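You operate a simulated robot arm through the tools that you are given. There is no shell and no other tool.

You run a simulated robot arm. Do the job below in one go: nothing can be reset, and whatever is moved stays where it is left.

Task
Put some things from the dresser top away. At the end: the blue glasses case from the dresser top is in the small drawer by the vanity; the white tube (marked "HANDS") from the dresser top is in the small drawer by the vanity; whatever was shut is shut again. Leave all else as you found it, and nothing knocked over (what rides in a drawer may roll over).

It is judged by the outcome, as a careful person would: the job done as asked, and still so three seconds after it is handed in. It fails if anything else is knocked over, pushed out of place, dropped, spilled or broken.

Robot
A 6-joint arm with a two-finger parallel gripper, fixed in place. Base frame: the origin is at the foot of the arm, x ahead of it, y to its left, z up; the work surface is at about z = 85. Readings come in cm, degrees, newtons and seconds.
With the tool pointing down near the work surface it reaches from about 26 to 68 cm from the base axis. Its first joint turns from -66.0 to 66.0 degrees. Payload 2.9 kg.
The tool frame sits at the grasp point between the pads (the TCP): z along the fingers, y along the line on which they close. The tips reach 3 cm beyond it. Largest opening 11 cm; finger width 2, thickness 1; the body of the gripper, 4.8 by 11.2 cm, starts 5.5 cm behind the TCP.
Orientation is that of the tool frame in the base frame, as [roll, pitch, yaw] about the fixed x, y, z axes, in that order (R = Rz(yaw) Ry(pitch) Rx(roll)). With the fingers straight down and closing along the base's y, the tool's x points along the base's -x, its y along +y and its z along -z.

Tools
- The arm moves only by the tool nudge_tool. Its argument "steps" is a list of rows, each a list of 7 numbers: the shift along the tool's x, y, z in cm, then the turn, a rotation vector about the tool's x, y, z in degrees, then the closure in counts, from 0 (fully open) to 255 (shut). In form: [[tx, ty, tz, wx, wy, wz, jaw], ...]. A call has 1 to 20 rows; each row shifts and turns the commanded pose from where the row before left it, along the tool's axes as they then stand. Each row takes 0.2 s and may step no farther than 5 cm and 8.6 degrees from the row before; otherwise, or with a gripper value out of range, the whole call is refused. A pose out of reach is approached as far as the arm can. The call stops where the force on the tool passes 40 N (or 10 N more than at its start, if that is more) or the arm is blocked; 0.2 s more then pass. The fingers move at their own pace (about 10.8 cm/s each) and stop on an object; they squeeze with about 33 N. The grip force told is the motor's: it shows also when the fingers shut on nothing. Time passes only in rows, and 0.2 s behind the last, so rows that do not move let the fingers close. It gives the time, the measured TCP pose, the force on the tool (base axes), the opening and the grip force at its end, in the units of the frame above (readings bear some noise), with the torque about the TCP (base axes, N m) and any sound that the robot's microphone picked up.
- Cameras (640 x 400 px; columns grow to the right, rows downward): "scene" is fixed at [7.2, 44.02, 135.9]; the picture's right is [-0.74, -0.67, 0.00], its down [-0.52, 0.58, -0.63] and it looks along [0.42, -0.47, -0.78] (base axes); focal length 237 px, centre (320, 200). "wrist" rides on the gripper at [7.2, 1.7, -10.3] in the tool frame; the picture's right is [-0.23, 0.97, 0.00], its down [-0.76, -0.18, -0.62] and it looks along [-0.61, -0.14, 0.78] (tool axes); focal length 222 px, centre (320, 200). There is no depth. A picture from a camera that has moved, and an enlarged one, comes with that camera's place and axes in the base frame and with its lens.
- capture(camera): a new picture of that camera. The clock stands still meanwhile.
- close_up(camera, box): a new picture of the part [left, top, right, bottom] of that camera's present view, enlarged. The clock stands still meanwhile.
- job_done(): hands the job in; it is judged then, once.

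Places have to be worked out from the pictures, the camera data and where the tool is seen. Open the gripper and draw the arm clear of the work before you hand the job in, unless the task says otherwise.

The tools are called as a command line: name --pt "numbers of a row" for each row, then --argument value for the rest, lists and objects as JSON in quotes. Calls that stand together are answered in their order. nudge_tool: Moves the arm, as the interface text tells. Its arguments: {"type":"object","properties":{"steps":{"type":"array","items":{"type":"array","items":{"type":"number"}}}},"required":["steps"]} The other tools are called the same way: capture (camera) takes a picture; close_up (camera, box) takes an enlarged picture of a part of a camera's view; job_done () hands the job in.

At the start:

```text
time_s: 0.0
ee_pos: [41.62, 27.83, 113.1]
orientation: [179.9, 0.0, -180.0]
force: [-0.3, -0.6, -0.2]
wrist_torque: [0.01, -0.03, -0.02]
grip_width: 11.0
finger_force: 0.0
```

scene: 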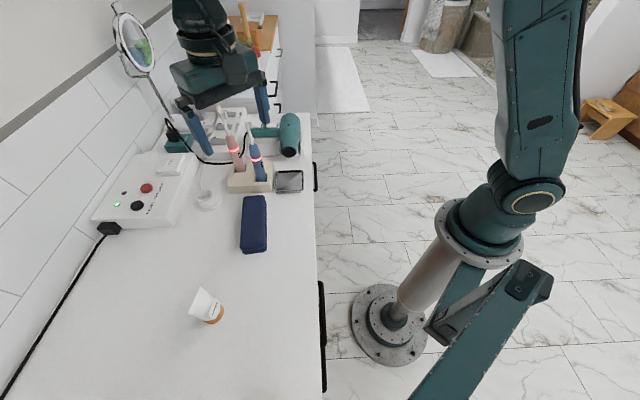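
wrist: 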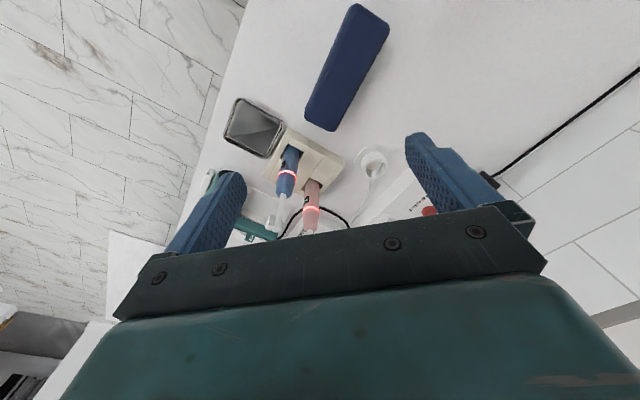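

I'll start by looking closely at the scene to find the drawers, handles and the two objects.

close_up --camera "scene" --box '[160, 0, 340, 112]'

close_up --camera "scene" --box '[160, 110, 340, 222]'

close_up --camera "scene" --box '[160, 240, 340, 352]'

close_up --camera "wrist" --box '[60, 60, 380, 260]'

```text
3.56 times, centred on (250, 56) of scene
camera zoom: at [7.2, 44.02, 135.9], right [-0.74, -0.67, 0.0], down [-0.52, 0.58, -0.63], along [0.42, -0.47, -0.78], focal length 843 px, centre (569, 712)
```

zoom: 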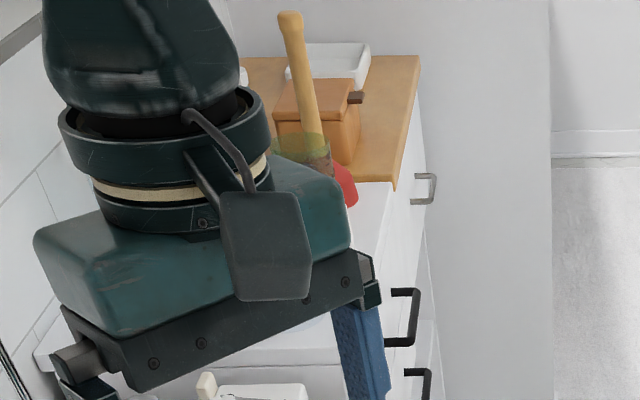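

```text
3.56 times, centred on (250, 166) of scene
camera zoom: at [7.2, 44.02, 135.9], right [-0.74, -0.67, 0.0], down [-0.52, 0.58, -0.63], along [0.42, -0.47, -0.78], focal length 843 px, centre (569, 321)
```

zoom: 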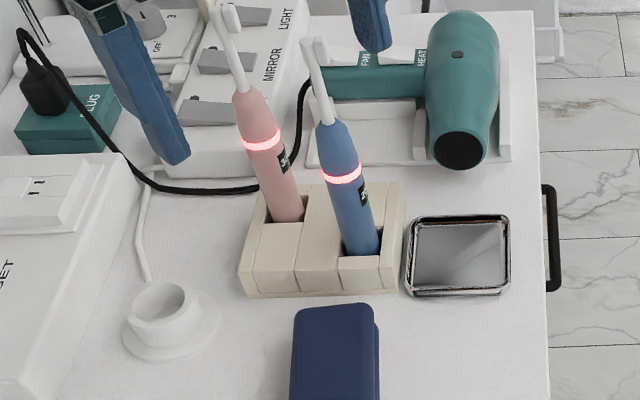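

```text
3.56 times, centred on (250, 296) of scene
camera zoom: at [7.2, 44.02, 135.9], right [-0.74, -0.67, 0.0], down [-0.52, 0.58, -0.63], along [0.42, -0.47, -0.78], focal length 843 px, centre (569, -141)
```

zoom: 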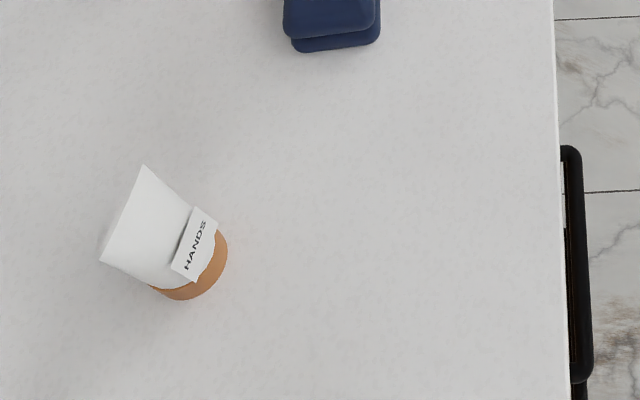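

```text
2.00 times, centred on (220, 160) of wrist
camera zoom: at [34.39, 29.45, 123.44], right [0.23, 0.97, 0.0], down [0.76, -0.18, 0.62], along [0.61, -0.14, -0.78], focal length 444 px, centre (520, 280)
```

zoom: 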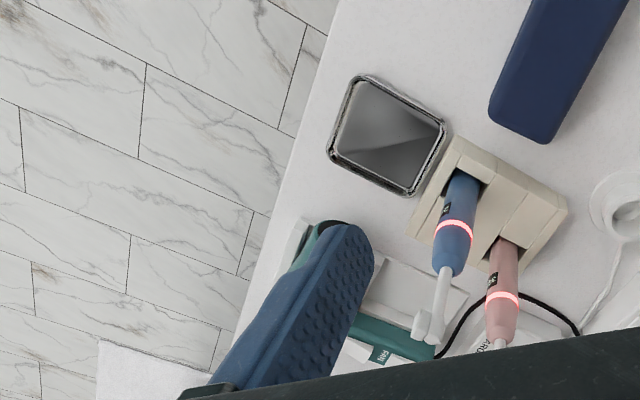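

The tube stands on its cap around (32, 49), and the case lies around (40, 31). The dresser front runs diagonally and faces the base. I'll lift and retract over free space to get a view of the drawer fronts.

nudge_tool --pt "0 0 -3 0 0 0 0" --pt "2.9 -2.8 -1 0 0 0 0" --pt "2.9 -2.8 -1 0 0 0 0" --pt "2.9 -2.8 -1 0 0 0 0" --pt "2.9 -2.8 -1 0 0 0 0" --pt "2.9 -2.8 -1 0 0 0 0"

capture --camera "wrist"

capture --camera "scene"

```text
time_s: 1.4
ee_pos: [27.12, 13.84, 121.22]
orientation: [-180.0, 0.1, 180.0]
force: [0.1, -1.1, 0.1]
wrist_torque: [0.02, 0.01, 0.01]
grip_width: 10.98
finger_force: 0.1
```

```text
taken
camera wrist: at [19.84, 15.47, 131.65], right [0.23, 0.97, 0.0], down [0.76, -0.18, 0.62], along [0.61, -0.14, -0.78], focal length 222 px, centre (320, 200)
```

wrist: 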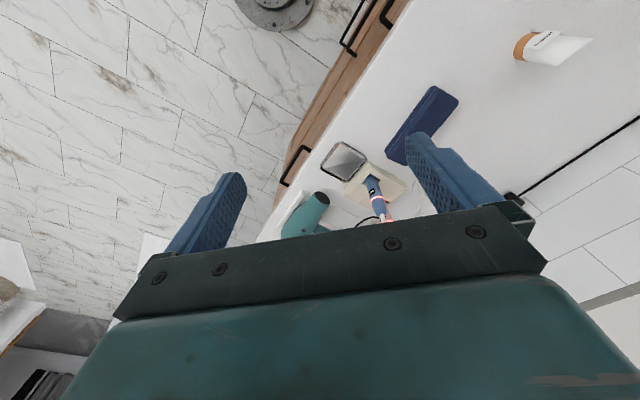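

```text
taken
```

scene: 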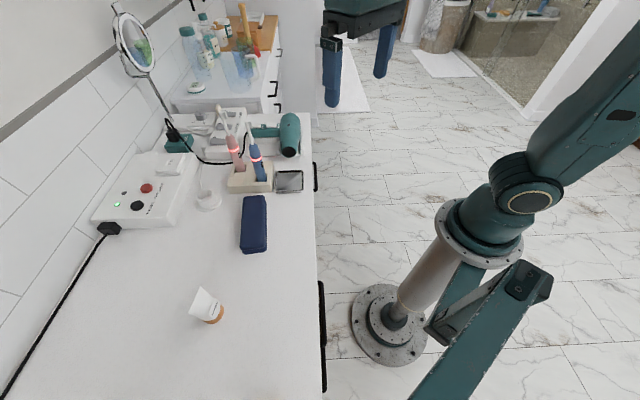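

The wrist view shows wooden drawer fronts along the dresser edge with several handles. I'll enlarge those parts.

close_up --camera "wrist" --box '[230, 120, 390, 220]'

close_up --camera "wrist" --box '[280, 0, 440, 100]'

close_up --camera "scene" --box '[160, 0, 340, 112]'

close_up --camera "scene" --box '[80, 100, 340, 262]'

```text
4.00 times, centred on (310, 170) of wrist
camera zoom: at [19.84, 15.47, 131.65], right [0.23, 0.97, 0.0], down [0.76, -0.18, 0.62], along [0.61, -0.14, -0.78], focal length 888 px, centre (360, 320)
```

zoom: 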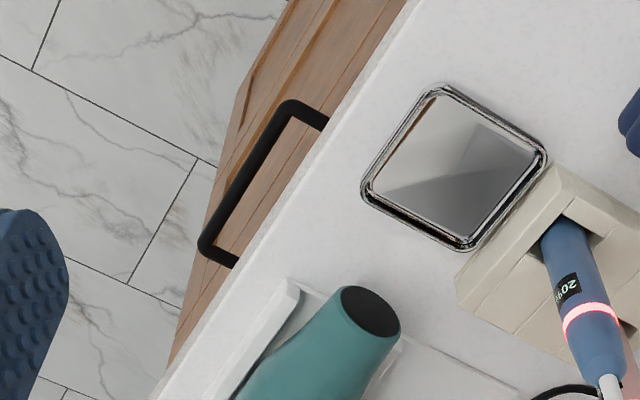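

```text
4.00 times, centred on (360, 50) of wrist
camera zoom: at [19.84, 15.47, 131.65], right [0.23, 0.97, 0.0], down [0.76, -0.18, 0.62], along [0.61, -0.14, -0.78], focal length 888 px, centre (160, 800)
```

zoom: 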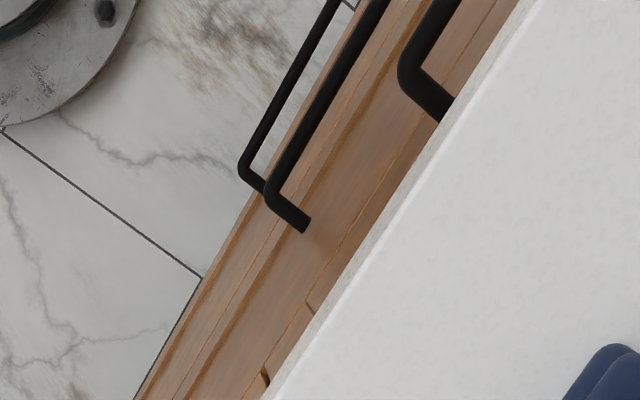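

```text
3.56 times, centred on (250, 56) of scene
camera zoom: at [7.2, 44.02, 135.9], right [-0.74, -0.67, 0.0], down [-0.52, 0.58, -0.63], along [0.42, -0.47, -0.78], focal length 843 px, centre (569, 712)
```

zoom: 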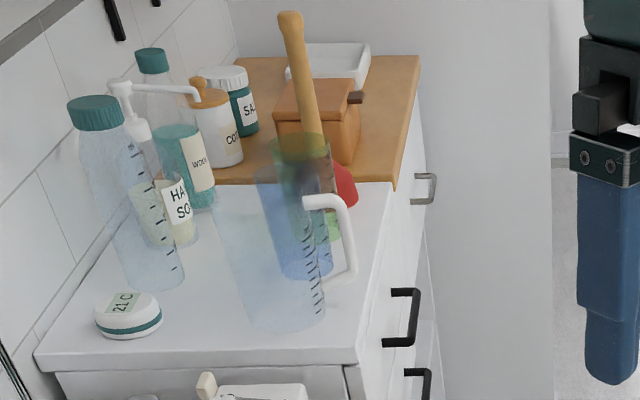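

```text
2.46 times, centred on (210, 181) of scene
camera zoom: at [7.2, 44.02, 135.9], right [-0.74, -0.67, 0.0], down [-0.52, 0.58, -0.63], along [0.42, -0.47, -0.78], focal length 584 px, centre (591, 247)
```

zoom: 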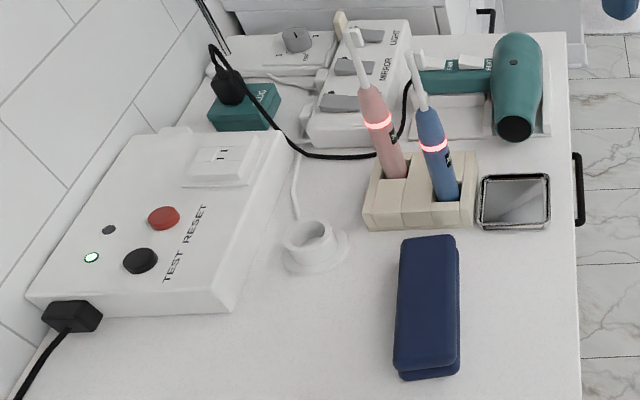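

The bar of the small drawer's handle triangulates to about (45, 4)–(55, −5) at z≈73.5, just outside the overhanging top. I'll go to a point in front of it, turned so the fingers close across the bar, and look at it from the side.

nudge_tool --pt "-1.74 -2.98 1.375 0 0 0 0" --pt "-1.74 -2.98 1.375 0 0 0 0" --pt "-1.74 -2.98 1.375 0 0 0 0" --pt "-1.74 -2.98 1.375 0 0 0 0" --pt "-1.74 -2.98 1.375 0 0 0 0" --pt "-1.74 -2.98 1.375 0 0 0 0" --pt "-1.74 -2.98 1.375 0 0 0 0" --pt "-1.74 -2.98 1.375 0 0 0 0" --pt "0 0 0 0 0 7.5 0" --pt "0 0 0 0 0 7.5 0" --pt "0 0 0 0 0 7.5 0" --pt "0 0 0 0 0 7.5 0" --pt "0 0 0 0 0 7.5 0" --pt "0 0 0 0 0 7.5 0"

capture --camera "wrist"

capture --camera "scene"

```text
time_s: 4.4
ee_pos: [41.08, -10.01, 110.06]
orientation: [-180.0, 0.1, 134.9]
force: [0.3, -0.8, -0.5]
wrist_torque: [-0.01, 0.02, 0.04]
grip_width: 11.03
finger_force: 0.0
```

```text
taken
camera wrist: at [37.18, -3.74, 120.41], right [0.85, 0.53, 0.0], down [0.41, -0.67, 0.62], along [0.33, -0.53, -0.78], focal length 222 px, centre (320, 200)
```

wrist: 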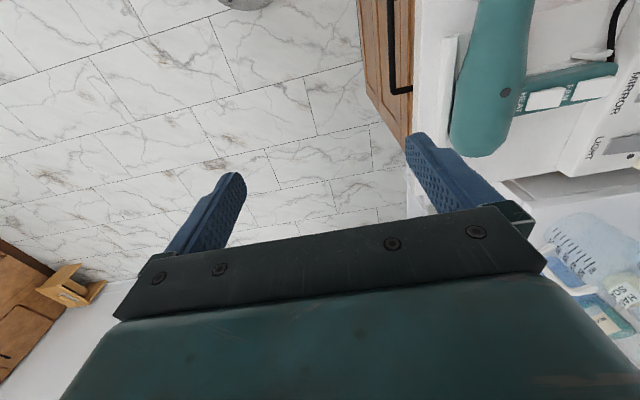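

```text
taken
```

scene: 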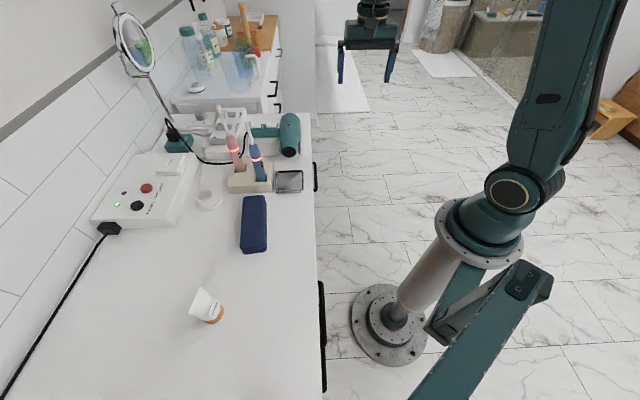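

The tool is now aligned with the drawer front. I'll go a bit lower and to the left, and tilt the tool toward the front so the wrist camera can look at the handle from the side.

nudge_tool --pt "1.6 0.4 3.0 0 0 0 0" --pt "1.6 0.4 3.0 0 0 0 0" --pt "1.6 0.4 3.0 0 0 0 0" --pt "1.6 0.4 3.0 0 0 0 0" --pt "1.6 0.4 3.0 0 0 0 0" --pt "0 0 0 -7.5 0 0 0" --pt "0 0 0 -7.5 0 0 0" --pt "0 0 0 -7.5 0 0 0" --pt "0 0 0 -7.5 0 0 0" --pt "0 0 0 -7.5 0 0 0" --pt "0 0 0 -7.5 0 0 0" --pt "0 0 0 -7.5 0 0 0" --pt "0 0 0 -7.5 0 0 0"

capture --camera "wrist"

capture --camera "scene"

```text
time_s: 7.2
ee_pos: [36.91, -3.07, 95.06]
orientation: [119.9, 0.1, 135.0]
force: [0.0, 0.1, 0.3]
wrist_torque: [0.01, 0.01, 0.02]
grip_width: 11.02
finger_force: 0.1
```

```text
taken
camera wrist: at [26.0, -3.61, 101.71], right [0.5, 0.18, 0.84], down [0.09, -0.98, 0.16], along [0.86, 0.0, -0.51], focal length 222 px, centre (320, 200)
```

wrist: 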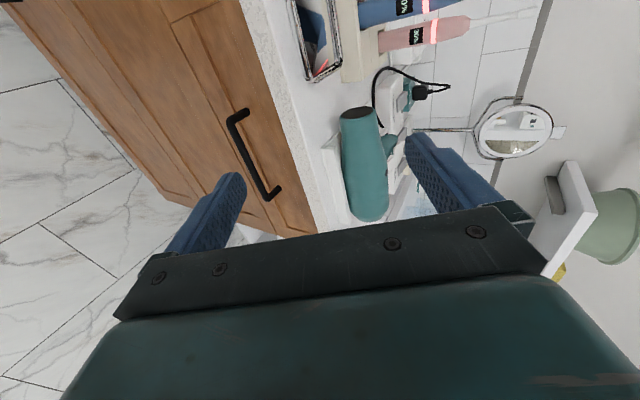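

```text
taken
```

scene: 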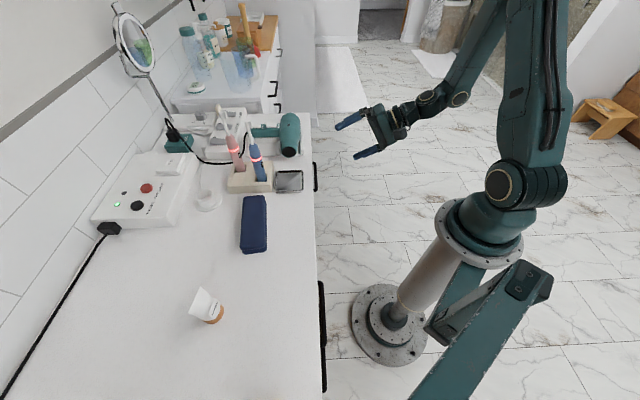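

The drawer's front is in view now. I'll enlarge it to see the handle and the seams.

close_up --camera "wrist" --box '[140, 0, 380, 240]'

close_up --camera "wrist" --box '[200, 90, 340, 240]'

```text
1.67 times, centred on (260, 120) of wrist
camera zoom: at [26.0, -3.61, 101.71], right [0.5, 0.18, 0.84], down [0.09, -0.98, 0.16], along [0.86, 0.0, -0.51], focal length 370 px, centre (420, 333)
```

zoom: 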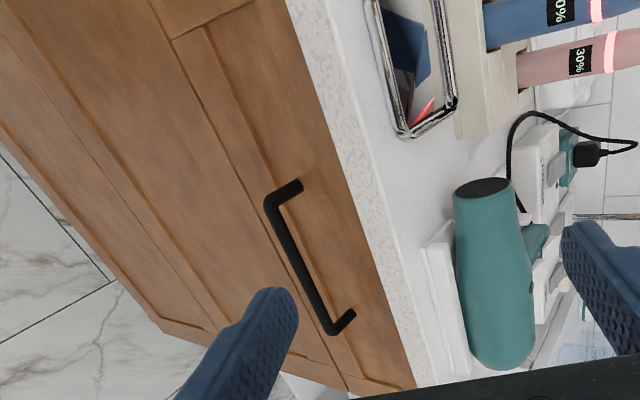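

```text
2.67 times, centred on (270, 165) of wrist
camera zoom: at [26.0, -3.61, 101.71], right [0.5, 0.18, 0.84], down [0.09, -0.98, 0.16], along [0.86, 0.0, -0.51], focal length 592 px, centre (453, 293)
```

zoom: 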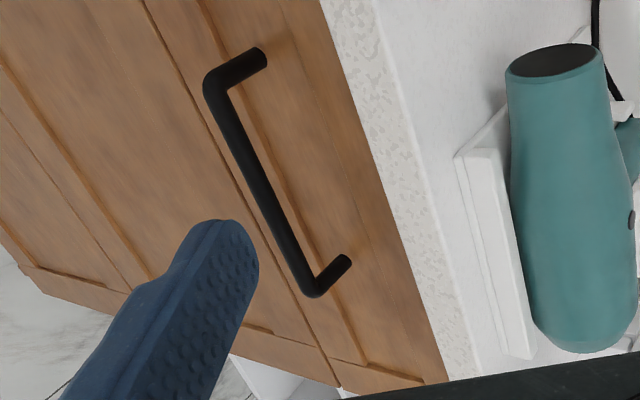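

The bar runs at n≈35.2 cm from the base along the front's normal, with z≈73.6, t≈29–42.5 along the front and the drawer face about 3.8 cm behind it. I'll level the tool, half-close the jaw, and stop about 10 cm in front of the bar.

nudge_tool --pt "0 0 0 -7.5 0 0 130" --pt "0 0 0 -7.5 0 0 130" --pt "0 0 0 -7.5 0 0 130" --pt "0 0 0 -7.5 0 0 130" --pt "-3.7 0 0.3 0 0 0 130" --pt "-3.7 0 0.3 0 0 0 130" --pt "0 -4.3 0 0 0 0 130" --pt "0 -4.3 0 0 0 0 130" --pt "0 -4.3 0 0 0 0 130" --pt "0 -4.3 0 0 0 0 130" --pt "0 -4.3 0 0 0 0 130"

capture --camera "wrist"

capture --camera "scene"

```text
time_s: 9.6
ee_pos: [33.25, -7.71, 71.59]
orientation: [90.0, 0.1, 135.1]
force: [0.5, -0.2, 0.1]
wrist_torque: [-0.01, -0.04, -0.02]
grip_width: 5.4
finger_force: 0.0
out of reach, approached as far as the arm can: row 4, 5, 6
```

```text
taken
camera wrist: at [20.7, -9.95, 73.37], right [0.16, -0.16, 0.97], down [0.1, -0.98, -0.18], along [0.98, 0.12, -0.14], focal length 222 px, centre (320, 200)
```

wrist: 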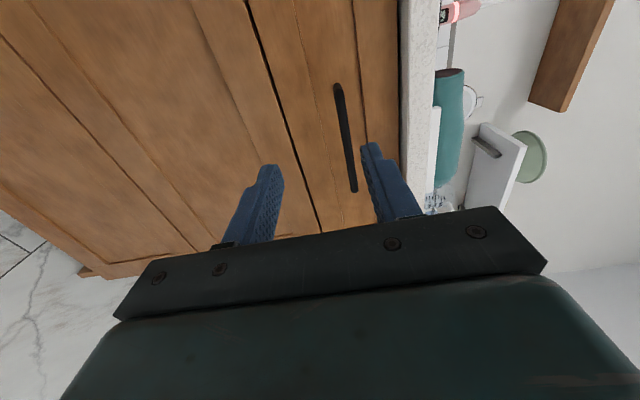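

```text
taken
```

scene: 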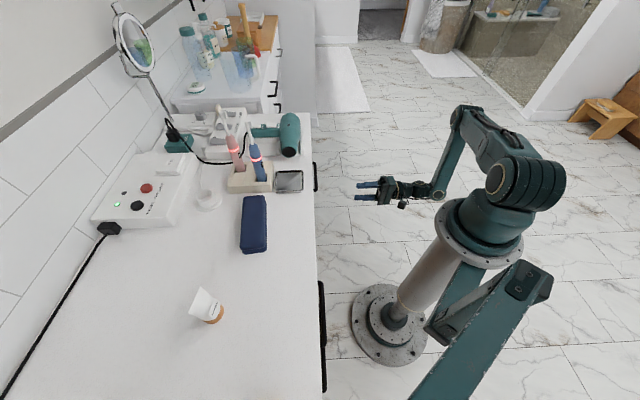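

The arm was limited on three rows and sits at n≈18, t≈29, z≈71.6, level with the bar. I'll move toward the drawer and along it to get centred in front of the handle.

nudge_tool --pt "0 0 3.5 0 0 0 130" --pt "0 0 3.5 0 0 0 130" --pt "-3.4 1.0 0 0 0 0 130" --pt "-3.3 1.0 0 0 0 0 130" --pt "0 0 0 0 0 0 130"

capture --camera "wrist"

close_up --camera "scene" --box '[240, 110, 440, 235]'

```text
time_s: 10.8
ee_pos: [34.41, -9.02, 74.49]
orientation: [91.0, 0.0, 135.1]
force: [1.0, 0.5, -0.9]
wrist_torque: [0.0, -0.03, 0.02]
grip_width: 5.37
finger_force: 0.0
out of reach, approached as far as the arm can: row 1, 2, 3, 4
```

```text
taken
camera wrist: at [21.96, -11.27, 76.36], right [0.17, -0.15, 0.97], down [0.1, -0.98, -0.17], along [0.98, 0.12, -0.16], focal length 222 px, centre (320, 200)
```

wrist: 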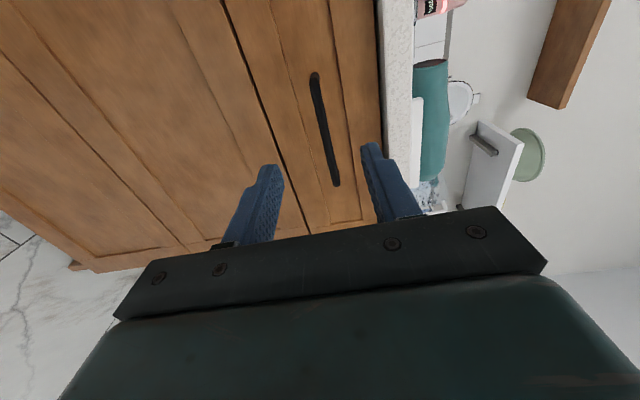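

```text
3.20 times, centred on (340, 172) of scene
camera zoom: at [7.2, 44.02, 135.9], right [-0.74, -0.67, 0.0], down [-0.52, 0.58, -0.63], along [0.42, -0.47, -0.78], focal length 759 px, centre (256, 288)
```

zoom: 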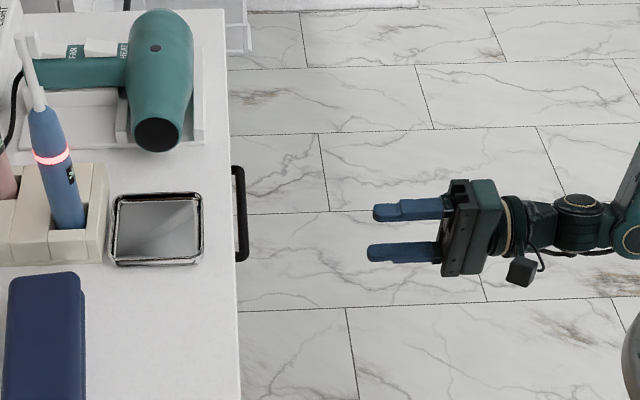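

Tool-level, the arm runs into a wrist limit because the tool points square to the arm's plane. I'll tilt back to about 60° from vertical, where it moved freely before, and check that pose.

nudge_tool --pt "0 0 0 7.5 0 0 130" --pt "0 0 0 7.5 0 0 130" --pt "0 0 0 7.5 0 0 130" --pt "0 0 0 8.5 0 0 130"

capture --camera "scene"

```text
time_s: 11.8
ee_pos: [34.5, -9.13, 74.47]
orientation: [121.1, 0.0, 135.1]
force: [0.4, 0.7, 0.7]
wrist_torque: [0.01, 0.01, 0.02]
grip_width: 5.38
finger_force: 0.1
```

```text
taken
```

scene: 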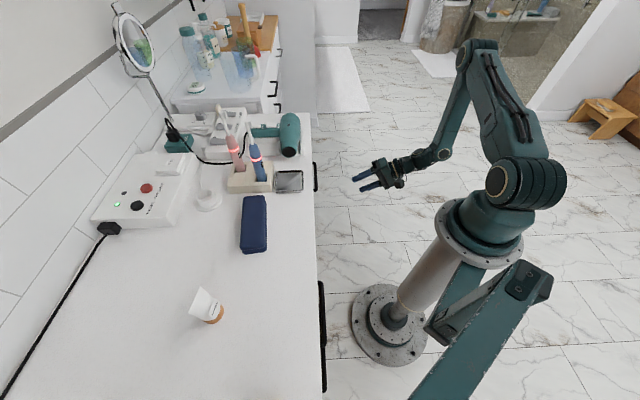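

The arm is free again at a 59° tilt. I'll move to a pre-grasp point 8 cm back from the bar along the tool axis, with the jaw at about 3.4 cm, then look.

nudge_tool --pt "-1.21 2.04 1.43 0 0 0 176" --pt "-1.21 2.04 1.43 0 0 0 176" --pt "-1.21 2.04 1.43 0 0 0 176" --pt "-1.21 2.04 1.43 0 0 0 176" --pt "0 0 0 0 0 0 176"

capture --camera "wrist"

close_up --camera "scene" --box '[260, 110, 420, 210]'

```text
time_s: 13.0
ee_pos: [44.39, -5.87, 78.45]
orientation: [120.9, -0.1, 135.0]
force: [-0.4, 0.1, -0.4]
wrist_torque: [0.02, -0.02, -0.03]
grip_width: 3.41
finger_force: 0.0
```

```text
taken
camera wrist: at [33.66, -6.36, 85.23], right [0.52, 0.19, 0.83], down [0.1, -0.98, 0.17], along [0.85, -0.01, -0.52], focal length 222 px, centre (320, 200)
```

wrist: 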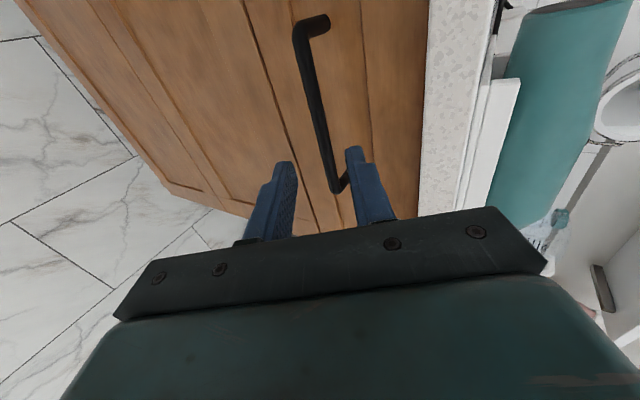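

```text
4.00 times, centred on (340, 160) of scene
camera zoom: at [7.2, 44.03, 135.9], right [-0.74, -0.67, 0.0], down [-0.52, 0.58, -0.63], along [0.42, -0.47, -0.78], focal length 948 px, centre (240, 360)
```

zoom: 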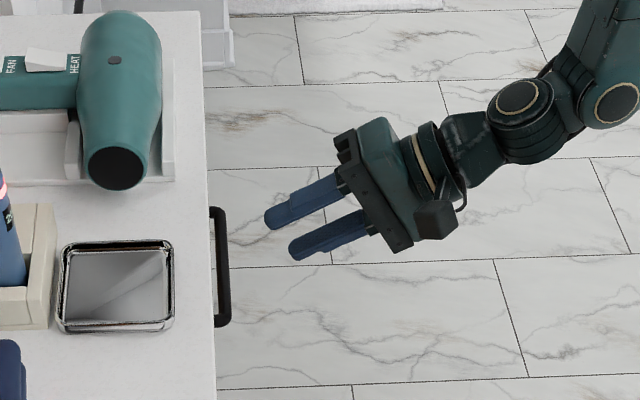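

The bar lies right on the tool axis, about 9.3 cm ahead. I'll advance 7.8 cm so the bar sits between the pads, then check.

nudge_tool --pt "0 0 2.2 0 0 0 176" --pt "0 0 2.2 0 0 0 176" --pt "0 0 1.8 0 0 0 176" --pt "0 0 1.6 0 0 0 176"

capture --camera "wrist"

close_up --camera "scene" --box '[260, 110, 420, 210]'

```text
time_s: 14.0
ee_pos: [49.16, -1.49, 74.38]
orientation: [120.9, 0.0, 135.1]
force: [1.1, 0.7, -0.2]
wrist_torque: [0.01, -0.02, 0.02]
grip_width: 3.41
finger_force: 0.2
```

```text
taken
camera wrist: at [38.35, -1.87, 81.27], right [0.52, 0.19, 0.83], down [0.1, -0.98, 0.17], along [0.85, -0.01, -0.52], focal length 222 px, centre (320, 200)
```

wrist: 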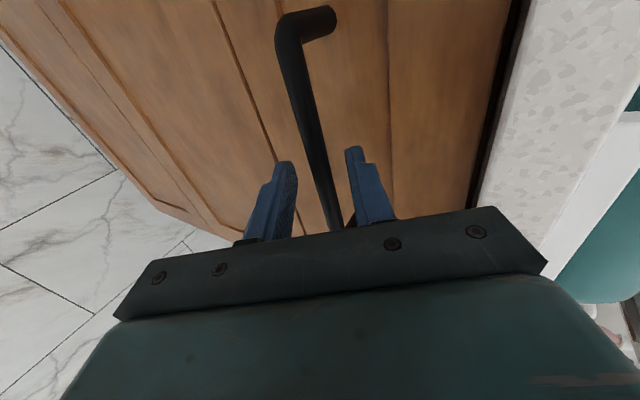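

```text
4.00 times, centred on (340, 160) of scene
camera zoom: at [7.2, 44.02, 135.9], right [-0.74, -0.67, 0.0], down [-0.52, 0.58, -0.63], along [0.42, -0.47, -0.78], focal length 948 px, centre (240, 360)
```

zoom: 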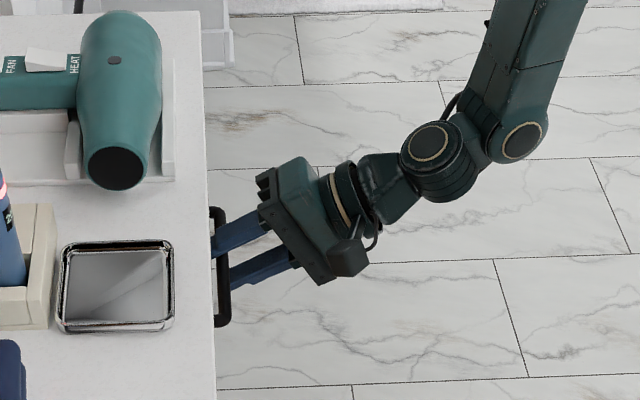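

The bar is between the fingers. I'll close on it.

nudge_tool --pt "0 0 0 0 0 0 255" --pt "0 0 0 0 0 0 255" --pt "0 0 0 0 0 0 255"

close_up --camera "wrist" --box '[220, 0, 480, 260]'

```text
time_s: 14.8
ee_pos: [49.29, -1.37, 74.63]
orientation: [120.8, 0.0, 135.0]
force: [-1.4, 2.4, 17.2]
wrist_torque: [0.21, -0.01, 0.11]
grip_width: 1.16
finger_force: 45.4
```

```text
1.54 times, centred on (350, 130) of wrist
camera zoom: at [38.36, -1.87, 81.38], right [0.51, 0.19, 0.84], down [0.1, -0.98, 0.17], along [0.85, -0.01, -0.52], focal length 342 px, centre (274, 308)
```

zoom: 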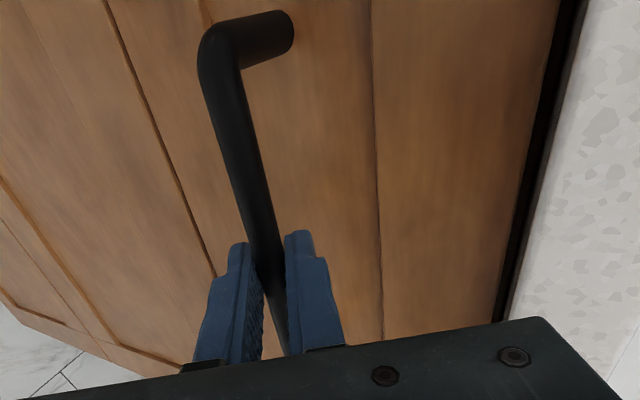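

The bar is gripped (1.16 cm). I'll start pulling straight out along the front's normal in small steps, relieving the slight vertical load.

nudge_tool --pt "0 0.17 -0.1 0 0 0 255" --pt "0 -0.257 -0.429 0 0 0 255" --pt "0 -0.257 -0.429 0 0 0 255" --pt "0 -0.514 -0.858 0 0 0 255" --pt "0 -0.514 -0.858 0 0 0 255"

close_up --camera "scene" --box '[260, 110, 420, 210]'

capture --camera "wrist"

```text
time_s: 16.0
ee_pos: [46.9, -3.58, 74.61]
orientation: [121.3, 0.1, 135.0]
force: [8.2, -5.9, -15.3]
wrist_torque: [0.19, 0.45, 0.71]
grip_width: 1.15
finger_force: 45.4
```

```text
4.00 times, centred on (340, 160) of scene
camera zoom: at [7.24, 44.01, 135.9], right [-0.74, -0.67, 0.0], down [-0.52, 0.58, -0.63], along [0.42, -0.47, -0.78], focal length 948 px, centre (240, 360)
```

zoom: 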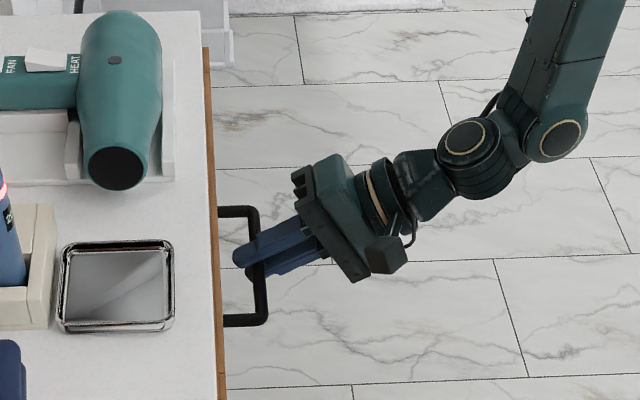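

```text
taken
camera wrist: at [36.17, -4.03, 81.46], right [0.52, 0.2, 0.83], down [0.1, -0.98, 0.17], along [0.85, -0.01, -0.53], focal length 222 px, centre (320, 200)
```

wrist: 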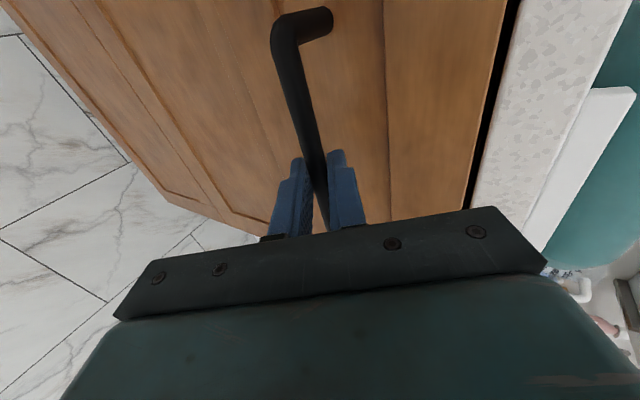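

The drawer is sliding out (about 3 cm so far) with small forces. I'll keep pulling.

nudge_tool --pt "0 -0.7 -0.97 0 0 0 255" --pt "0 -0.616 -1.03 0 0 0 255" --pt "0 -0.616 -1.03 0 0 0 255" --pt "0 -0.616 -1.03 0 0 0 255" --pt "0 -0.616 -1.03 0 0 0 255" --pt "0 -0.616 -1.03 0 0 0 255"

capture --camera "scene"

```text
time_s: 17.4
ee_pos: [41.97, -8.78, 74.62]
orientation: [121.2, 0.0, 135.0]
force: [5.2, -4.1, -19.0]
wrist_torque: [-0.25, -0.01, -0.26]
grip_width: 1.18
finger_force: 45.0
```

```text
taken
```

scene: 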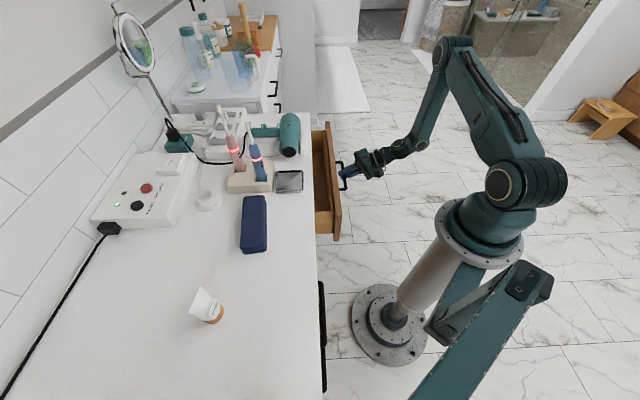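

The drawer is open about 10 cm. I'll keep pulling, watching for the stop.

nudge_tool --pt "0 -0.72 -0.97 0 0 0 255" --pt "0 -0.616 -1.03 0 0 0 255" --pt "0 -0.616 -1.03 0 0 0 255" --pt "0 -0.616 -1.03 0 0 0 255" --pt "0 -0.616 -1.03 0 0 0 255"

capture --camera "scene"

```text
time_s: 18.6
ee_pos: [37.64, -12.84, 74.64]
orientation: [120.8, 0.0, 134.9]
force: [5.1, -2.0, 0.9]
wrist_torque: [-0.23, -0.25, -0.54]
grip_width: 1.14
finger_force: 45.1
```

```text
taken
```

scene: 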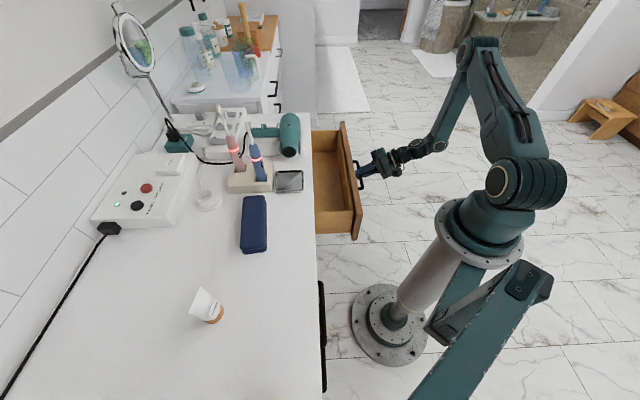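

Open about 16 cm, forces low. A few more centimetres in small steps.

nudge_tool --pt "0 -0.514 -0.858 0 0 0 255" --pt "0 -0.514 -0.858 0 0 0 255" --pt "0 -0.514 -0.858 0 0 0 255" --pt "0 -0.514 -0.858 0 0 0 255"

close_up --camera "scene" --box '[270, 110, 430, 260]'

```text
time_s: 19.6
ee_pos: [34.88, -15.77, 74.59]
orientation: [121.0, 0.1, 135.0]
force: [5.8, -3.0, 7.6]
wrist_torque: [0.11, -0.01, -0.16]
grip_width: 1.18
finger_force: 45.2
```

```text
2.67 times, centred on (350, 185) of scene
camera zoom: at [7.2, 44.02, 135.9], right [-0.74, -0.67, 0.0], down [-0.52, 0.58, -0.63], along [0.42, -0.47, -0.78], focal length 632 px, centre (240, 240)
```

zoom: 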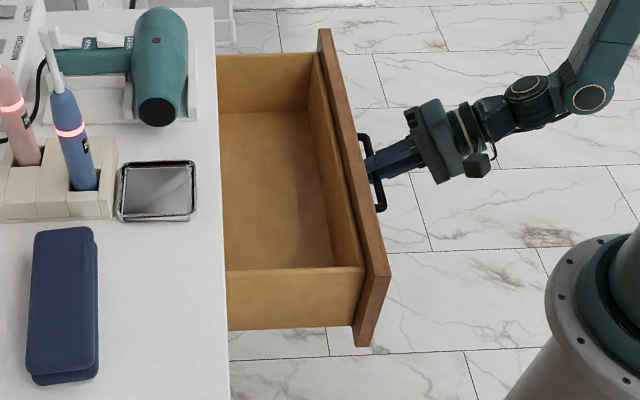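

Open about 20 cm with the interior empty. Two more centimetres gives comfortable room for the gripper body.

nudge_tool --pt "0 -0.36 -0.6 0 0 0 255" --pt "0 -0.36 -0.6 0 0 0 255" --pt "0 -0.36 -0.6 0 0 0 255" --pt "0 0 0 0 0 0 255"

close_up --camera "scene" --box '[270, 110, 430, 260]'

```text
time_s: 20.6
ee_pos: [33.34, -17.06, 74.67]
orientation: [120.7, 0.0, 134.9]
force: [5.4, -5.2, 17.8]
wrist_torque: [0.29, 0.01, 0.26]
grip_width: 1.14
finger_force: 45.7
```

```text
2.67 times, centred on (350, 185) of scene
camera zoom: at [7.19, 44.02, 135.9], right [-0.74, -0.67, 0.0], down [-0.52, 0.58, -0.63], along [0.42, -0.47, -0.78], focal length 632 px, centre (240, 240)
```

zoom: 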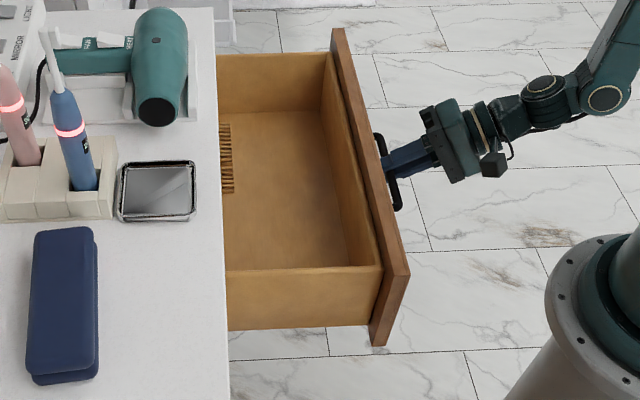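

Drawer is open about 22 cm; there's a brush lying farther back, which I'll stay clear of. I'll release the bar and back off along the tool axis.

nudge_tool --pt "0 0.15 -0.1 0 0 0 255" --pt "0 0 0 0 0 0 185" --pt "0 0 0 0 0 0 176" --pt "0 0 -0.8 0 0 0 176" --pt "0 0 -1 0 0 0 176" --pt "0 0 -1 0 0 0 176" --pt "0 0 -1 0 0 0 176"

capture --camera "wrist"

capture --camera "scene"

```text
time_s: 22.2
ee_pos: [33.03, -18.48, 76.67]
orientation: [121.1, 0.1, 135.0]
force: [0.5, 0.1, 0.1]
wrist_torque: [0.01, 0.02, 0.01]
grip_width: 3.43
finger_force: 0.1
out of reach, approached as far as the arm can: row 5, 6, 7
```

```text
taken
camera wrist: at [22.23, -18.92, 83.5], right [0.52, 0.2, 0.83], down [0.1, -0.98, 0.17], along [0.85, -0.01, -0.53], focal length 222 px, centre (320, 200)
```

wrist: 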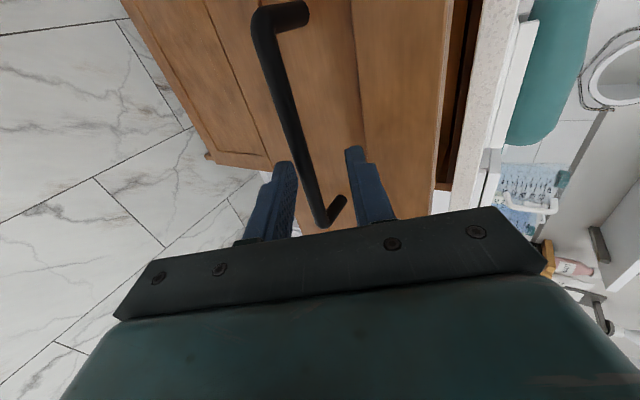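

```text
taken
```

scene: 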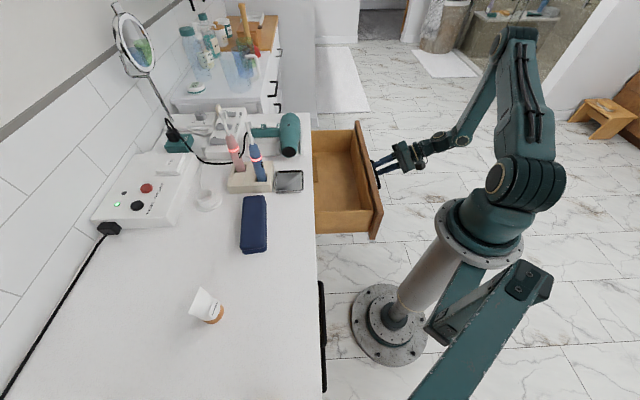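

The tips are just clear of the bar and joint 1 is at its limit, so I'll lift straight up from here in small steps, then continue higher.

nudge_tool --pt "0 0.35 -0.4 0 0 0 176" --pt "0 0.43 -0.3 0 0 0 176" --pt "0 0.43 -0.257 0 0 0 176" --pt "0 0.86 -0.514 0 0 0 176" --pt "0 1.72 -1.03 0 0 0 176" --pt "0 2.57 -1.54 0 0 0 176"

capture --camera "wrist"

close_up --camera "scene" --box '[270, 90, 430, 260]'

```text
time_s: 23.6
ee_pos: [33.12, -18.35, 84.21]
orientation: [121.0, 0.1, 134.9]
force: [-0.5, -0.1, 0.4]
wrist_torque: [-0.02, -0.03, -0.01]
grip_width: 3.4
finger_force: 0.0
out of reach, approached as far as the arm can: row 5
```

```text
taken
camera wrist: at [22.28, -18.82, 91.05], right [0.52, 0.19, 0.83], down [0.1, -0.98, 0.17], along [0.85, -0.01, -0.52], focal length 222 px, centre (320, 200)
```

wrist: 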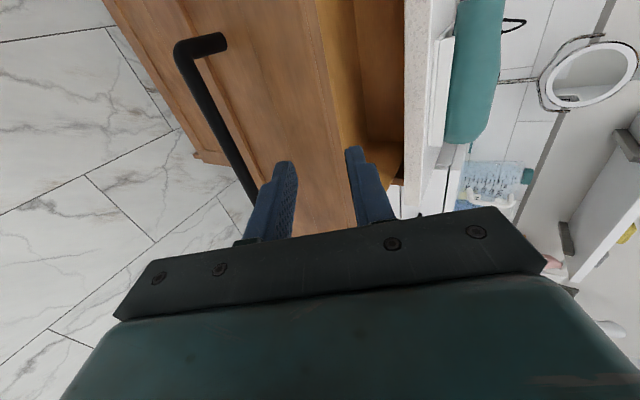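

```text
2.35 times, centred on (350, 175) of scene
camera zoom: at [7.2, 44.02, 135.9], right [-0.74, -0.67, 0.0], down [-0.52, 0.58, -0.63], along [0.42, -0.47, -0.78], focal length 558 px, centre (249, 259)
```

zoom: 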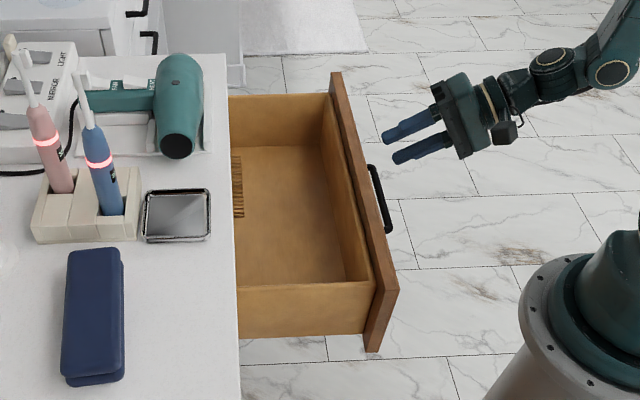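

The tool is clear of the drawer, which stayed put. I'll rise, turn the tool straight down, and then travel over to view the glasses case from above.

nudge_tool --pt "0 3.43 -2.05 0 0 0 100" --pt "0 3.43 -2.05 0 0 0 60" --pt "0 3.43 -2.05 0 0 0 0" --pt "0 3.43 -2.05 0 0 0 0" --pt "0 3.43 -2.05 0 0 0 0" --pt "0 3.43 -2.05 0 0 0 0" --pt "0 3.43 -2.05 0 0 0 0" --pt "0 0 0 8.45 0 0 0" --pt "0 0 0 8.45 0 0 0" --pt "0 0 0 8.45 0 0 0" --pt "0 0 0 8.45 0 0 0" --pt "0 0 0 8.45 0 0 0" --pt "0 0 0 8.45 0 0 0" --pt "0 0 0 8.4 0 0 0"

capture --camera "wrist"

```text
time_s: 26.6
ee_pos: [33.45, -18.1, 112.2]
orientation: [-179.8, 0.1, 135.1]
force: [0.7, 0.2, -0.7]
wrist_torque: [-0.02, 0.01, 0.01]
grip_width: 11.0
finger_force: 0.1
out of reach, approached as far as the arm can: row 5
```

```text
taken
camera wrist: at [29.49, -11.72, 122.55], right [0.85, 0.53, 0.0], down [0.42, -0.66, 0.62], along [0.33, -0.53, -0.78], focal length 222 px, centre (320, 200)
```

wrist: 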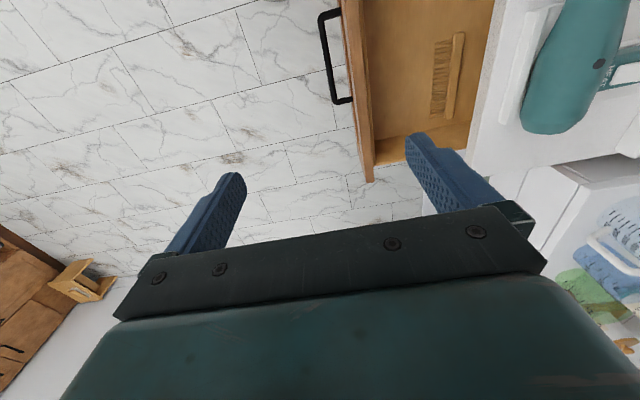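

I see a comb in the drawer around n≈35–39, so the free floor is n≈20–34. Now I'll move across to look at the case from above.

nudge_tool --pt "2.83 2.83 0 0 0 0 0" --pt "2.83 2.83 0 0 0 0 0" --pt "2.83 2.83 0 0 0 0 0" --pt "2.83 2.83 0 0 0 0 0" --pt "2.83 2.83 0 0 0 0 0" --pt "2.83 2.83 0 0 0 0 0" --pt "2.83 2.83 0 0 0 0 0" --pt "2.83 2.83 0 0 0 0 0" --pt "2.83 2.83 0 0 0 0 0" --pt "2.83 2.83 0 0 0 0 0" --pt "2.83 2.83 0 0 0 0 0" --pt "2.83 2.83 0 0 0 0 0" --pt "2.83 2.83 0 0 0 0 0"

capture --camera "wrist"

capture --camera "scene"

```text
time_s: 29.4
ee_pos: [33.68, 33.89, 112.28]
orientation: [-179.8, 0.0, 135.1]
force: [0.1, 0.6, 0.2]
wrist_torque: [0.02, 0.0, -0.01]
grip_width: 11.01
finger_force: 0.1
```

```text
taken
camera wrist: at [29.72, 40.28, 122.67], right [0.85, 0.53, 0.0], down [0.41, -0.66, 0.62], along [0.33, -0.53, -0.78], focal length 222 px, centre (320, 200)
```

wrist: 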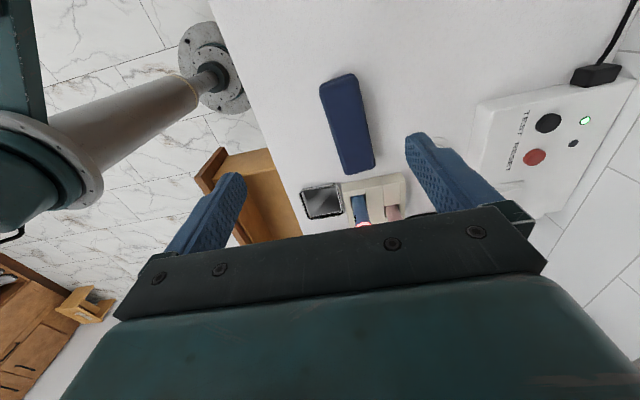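

```text
taken
```

scene: 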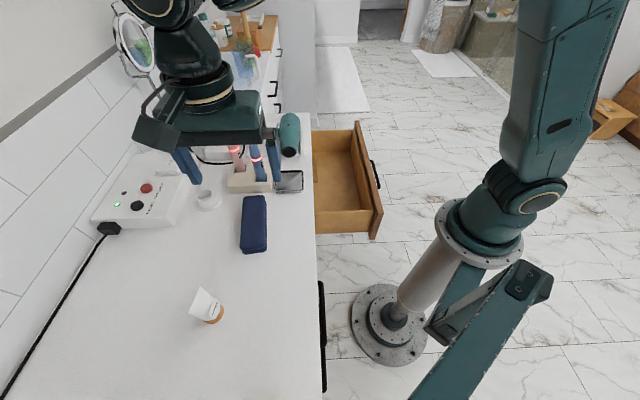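

The case is well in view. I'll enlarge it to measure its position and angle.

close_up --camera "wrist" --box '[280, 50, 440, 210]'

close_up --camera "scene" --box '[180, 180, 300, 340]'

```text
2.50 times, centred on (360, 130) of wrist
camera zoom: at [29.72, 40.28, 122.67], right [0.85, 0.53, 0.0], down [0.41, -0.66, 0.62], along [0.33, -0.53, -0.78], focal length 555 px, centre (220, 375)
```

zoom: 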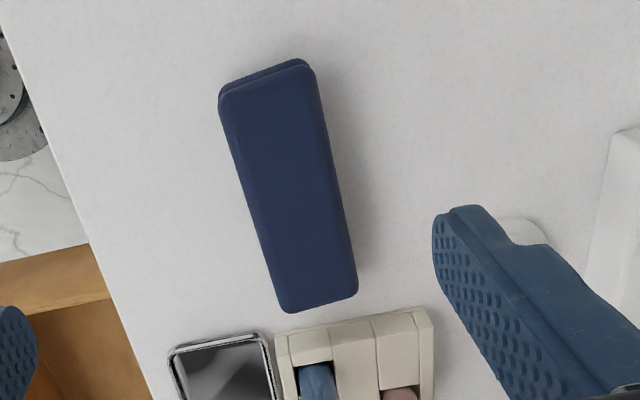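

```text
2.50 times, centred on (240, 260) of scene
camera zoom: at [7.2, 44.02, 135.9], right [-0.74, -0.67, 0.0], down [-0.52, 0.58, -0.63], along [0.42, -0.47, -0.78], focal length 593 px, centre (520, 50)
```

zoom: 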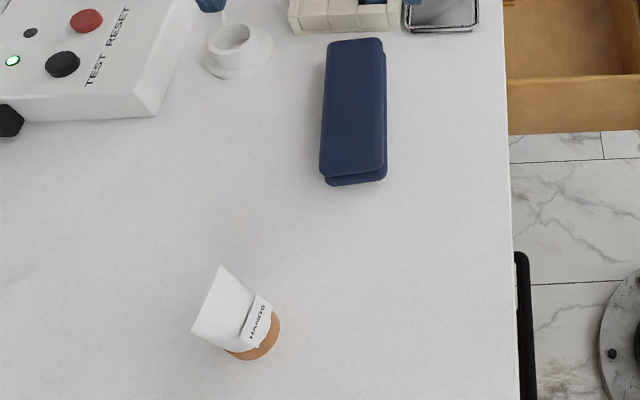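

The case measures about 15 × 5.4 × 3 cm, centred near (41.0, 31.1) with its long axis at about −39.6°. I'll align above it with the jaw open and descend part-way to check.

nudge_tool --pt "0 0 0 0 0 -5.3 0" --pt "-2.47 0.84 0 0 0 0 0" --pt "-2.47 0.84 0 0 0 0 0" --pt "-2.48 0.84 0 0 0 0 0" --pt "0 0 4 0 0 0 0" --pt "0 0 4 0 0 0 0" --pt "0 0 4 0 0 0 0" --pt "0 0 2 0 0 0 0"

capture --camera "wrist"

close_up --camera "scene" --box '[140, 80, 340, 280]'

```text
time_s: 31.2
ee_pos: [40.87, 31.05, 98.15]
orientation: [-179.9, 0.1, 140.3]
force: [-0.6, -0.2, -1.3]
wrist_torque: [-0.01, 0.01, -0.02]
grip_width: 11.02
finger_force: 0.1
```

```text
taken
camera wrist: at [36.26, 37.01, 108.44], right [0.8, 0.6, 0.0], down [0.47, -0.62, 0.62], along [0.38, -0.5, -0.78], focal length 222 px, centre (320, 200)
```

wrist: 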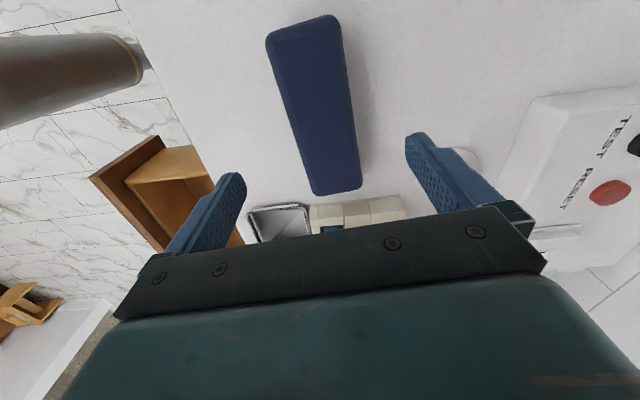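

```text
2.00 times, centred on (240, 180) of scene
camera zoom: at [7.2, 44.02, 135.9], right [-0.74, -0.67, 0.0], down [-0.52, 0.58, -0.63], along [0.42, -0.47, -0.78], focal length 474 px, centre (480, 240)
```

zoom: 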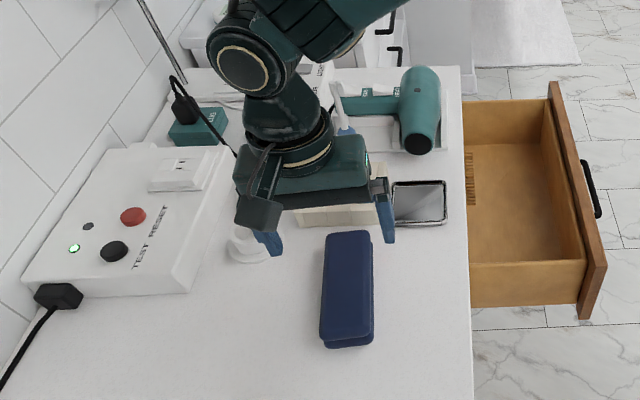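

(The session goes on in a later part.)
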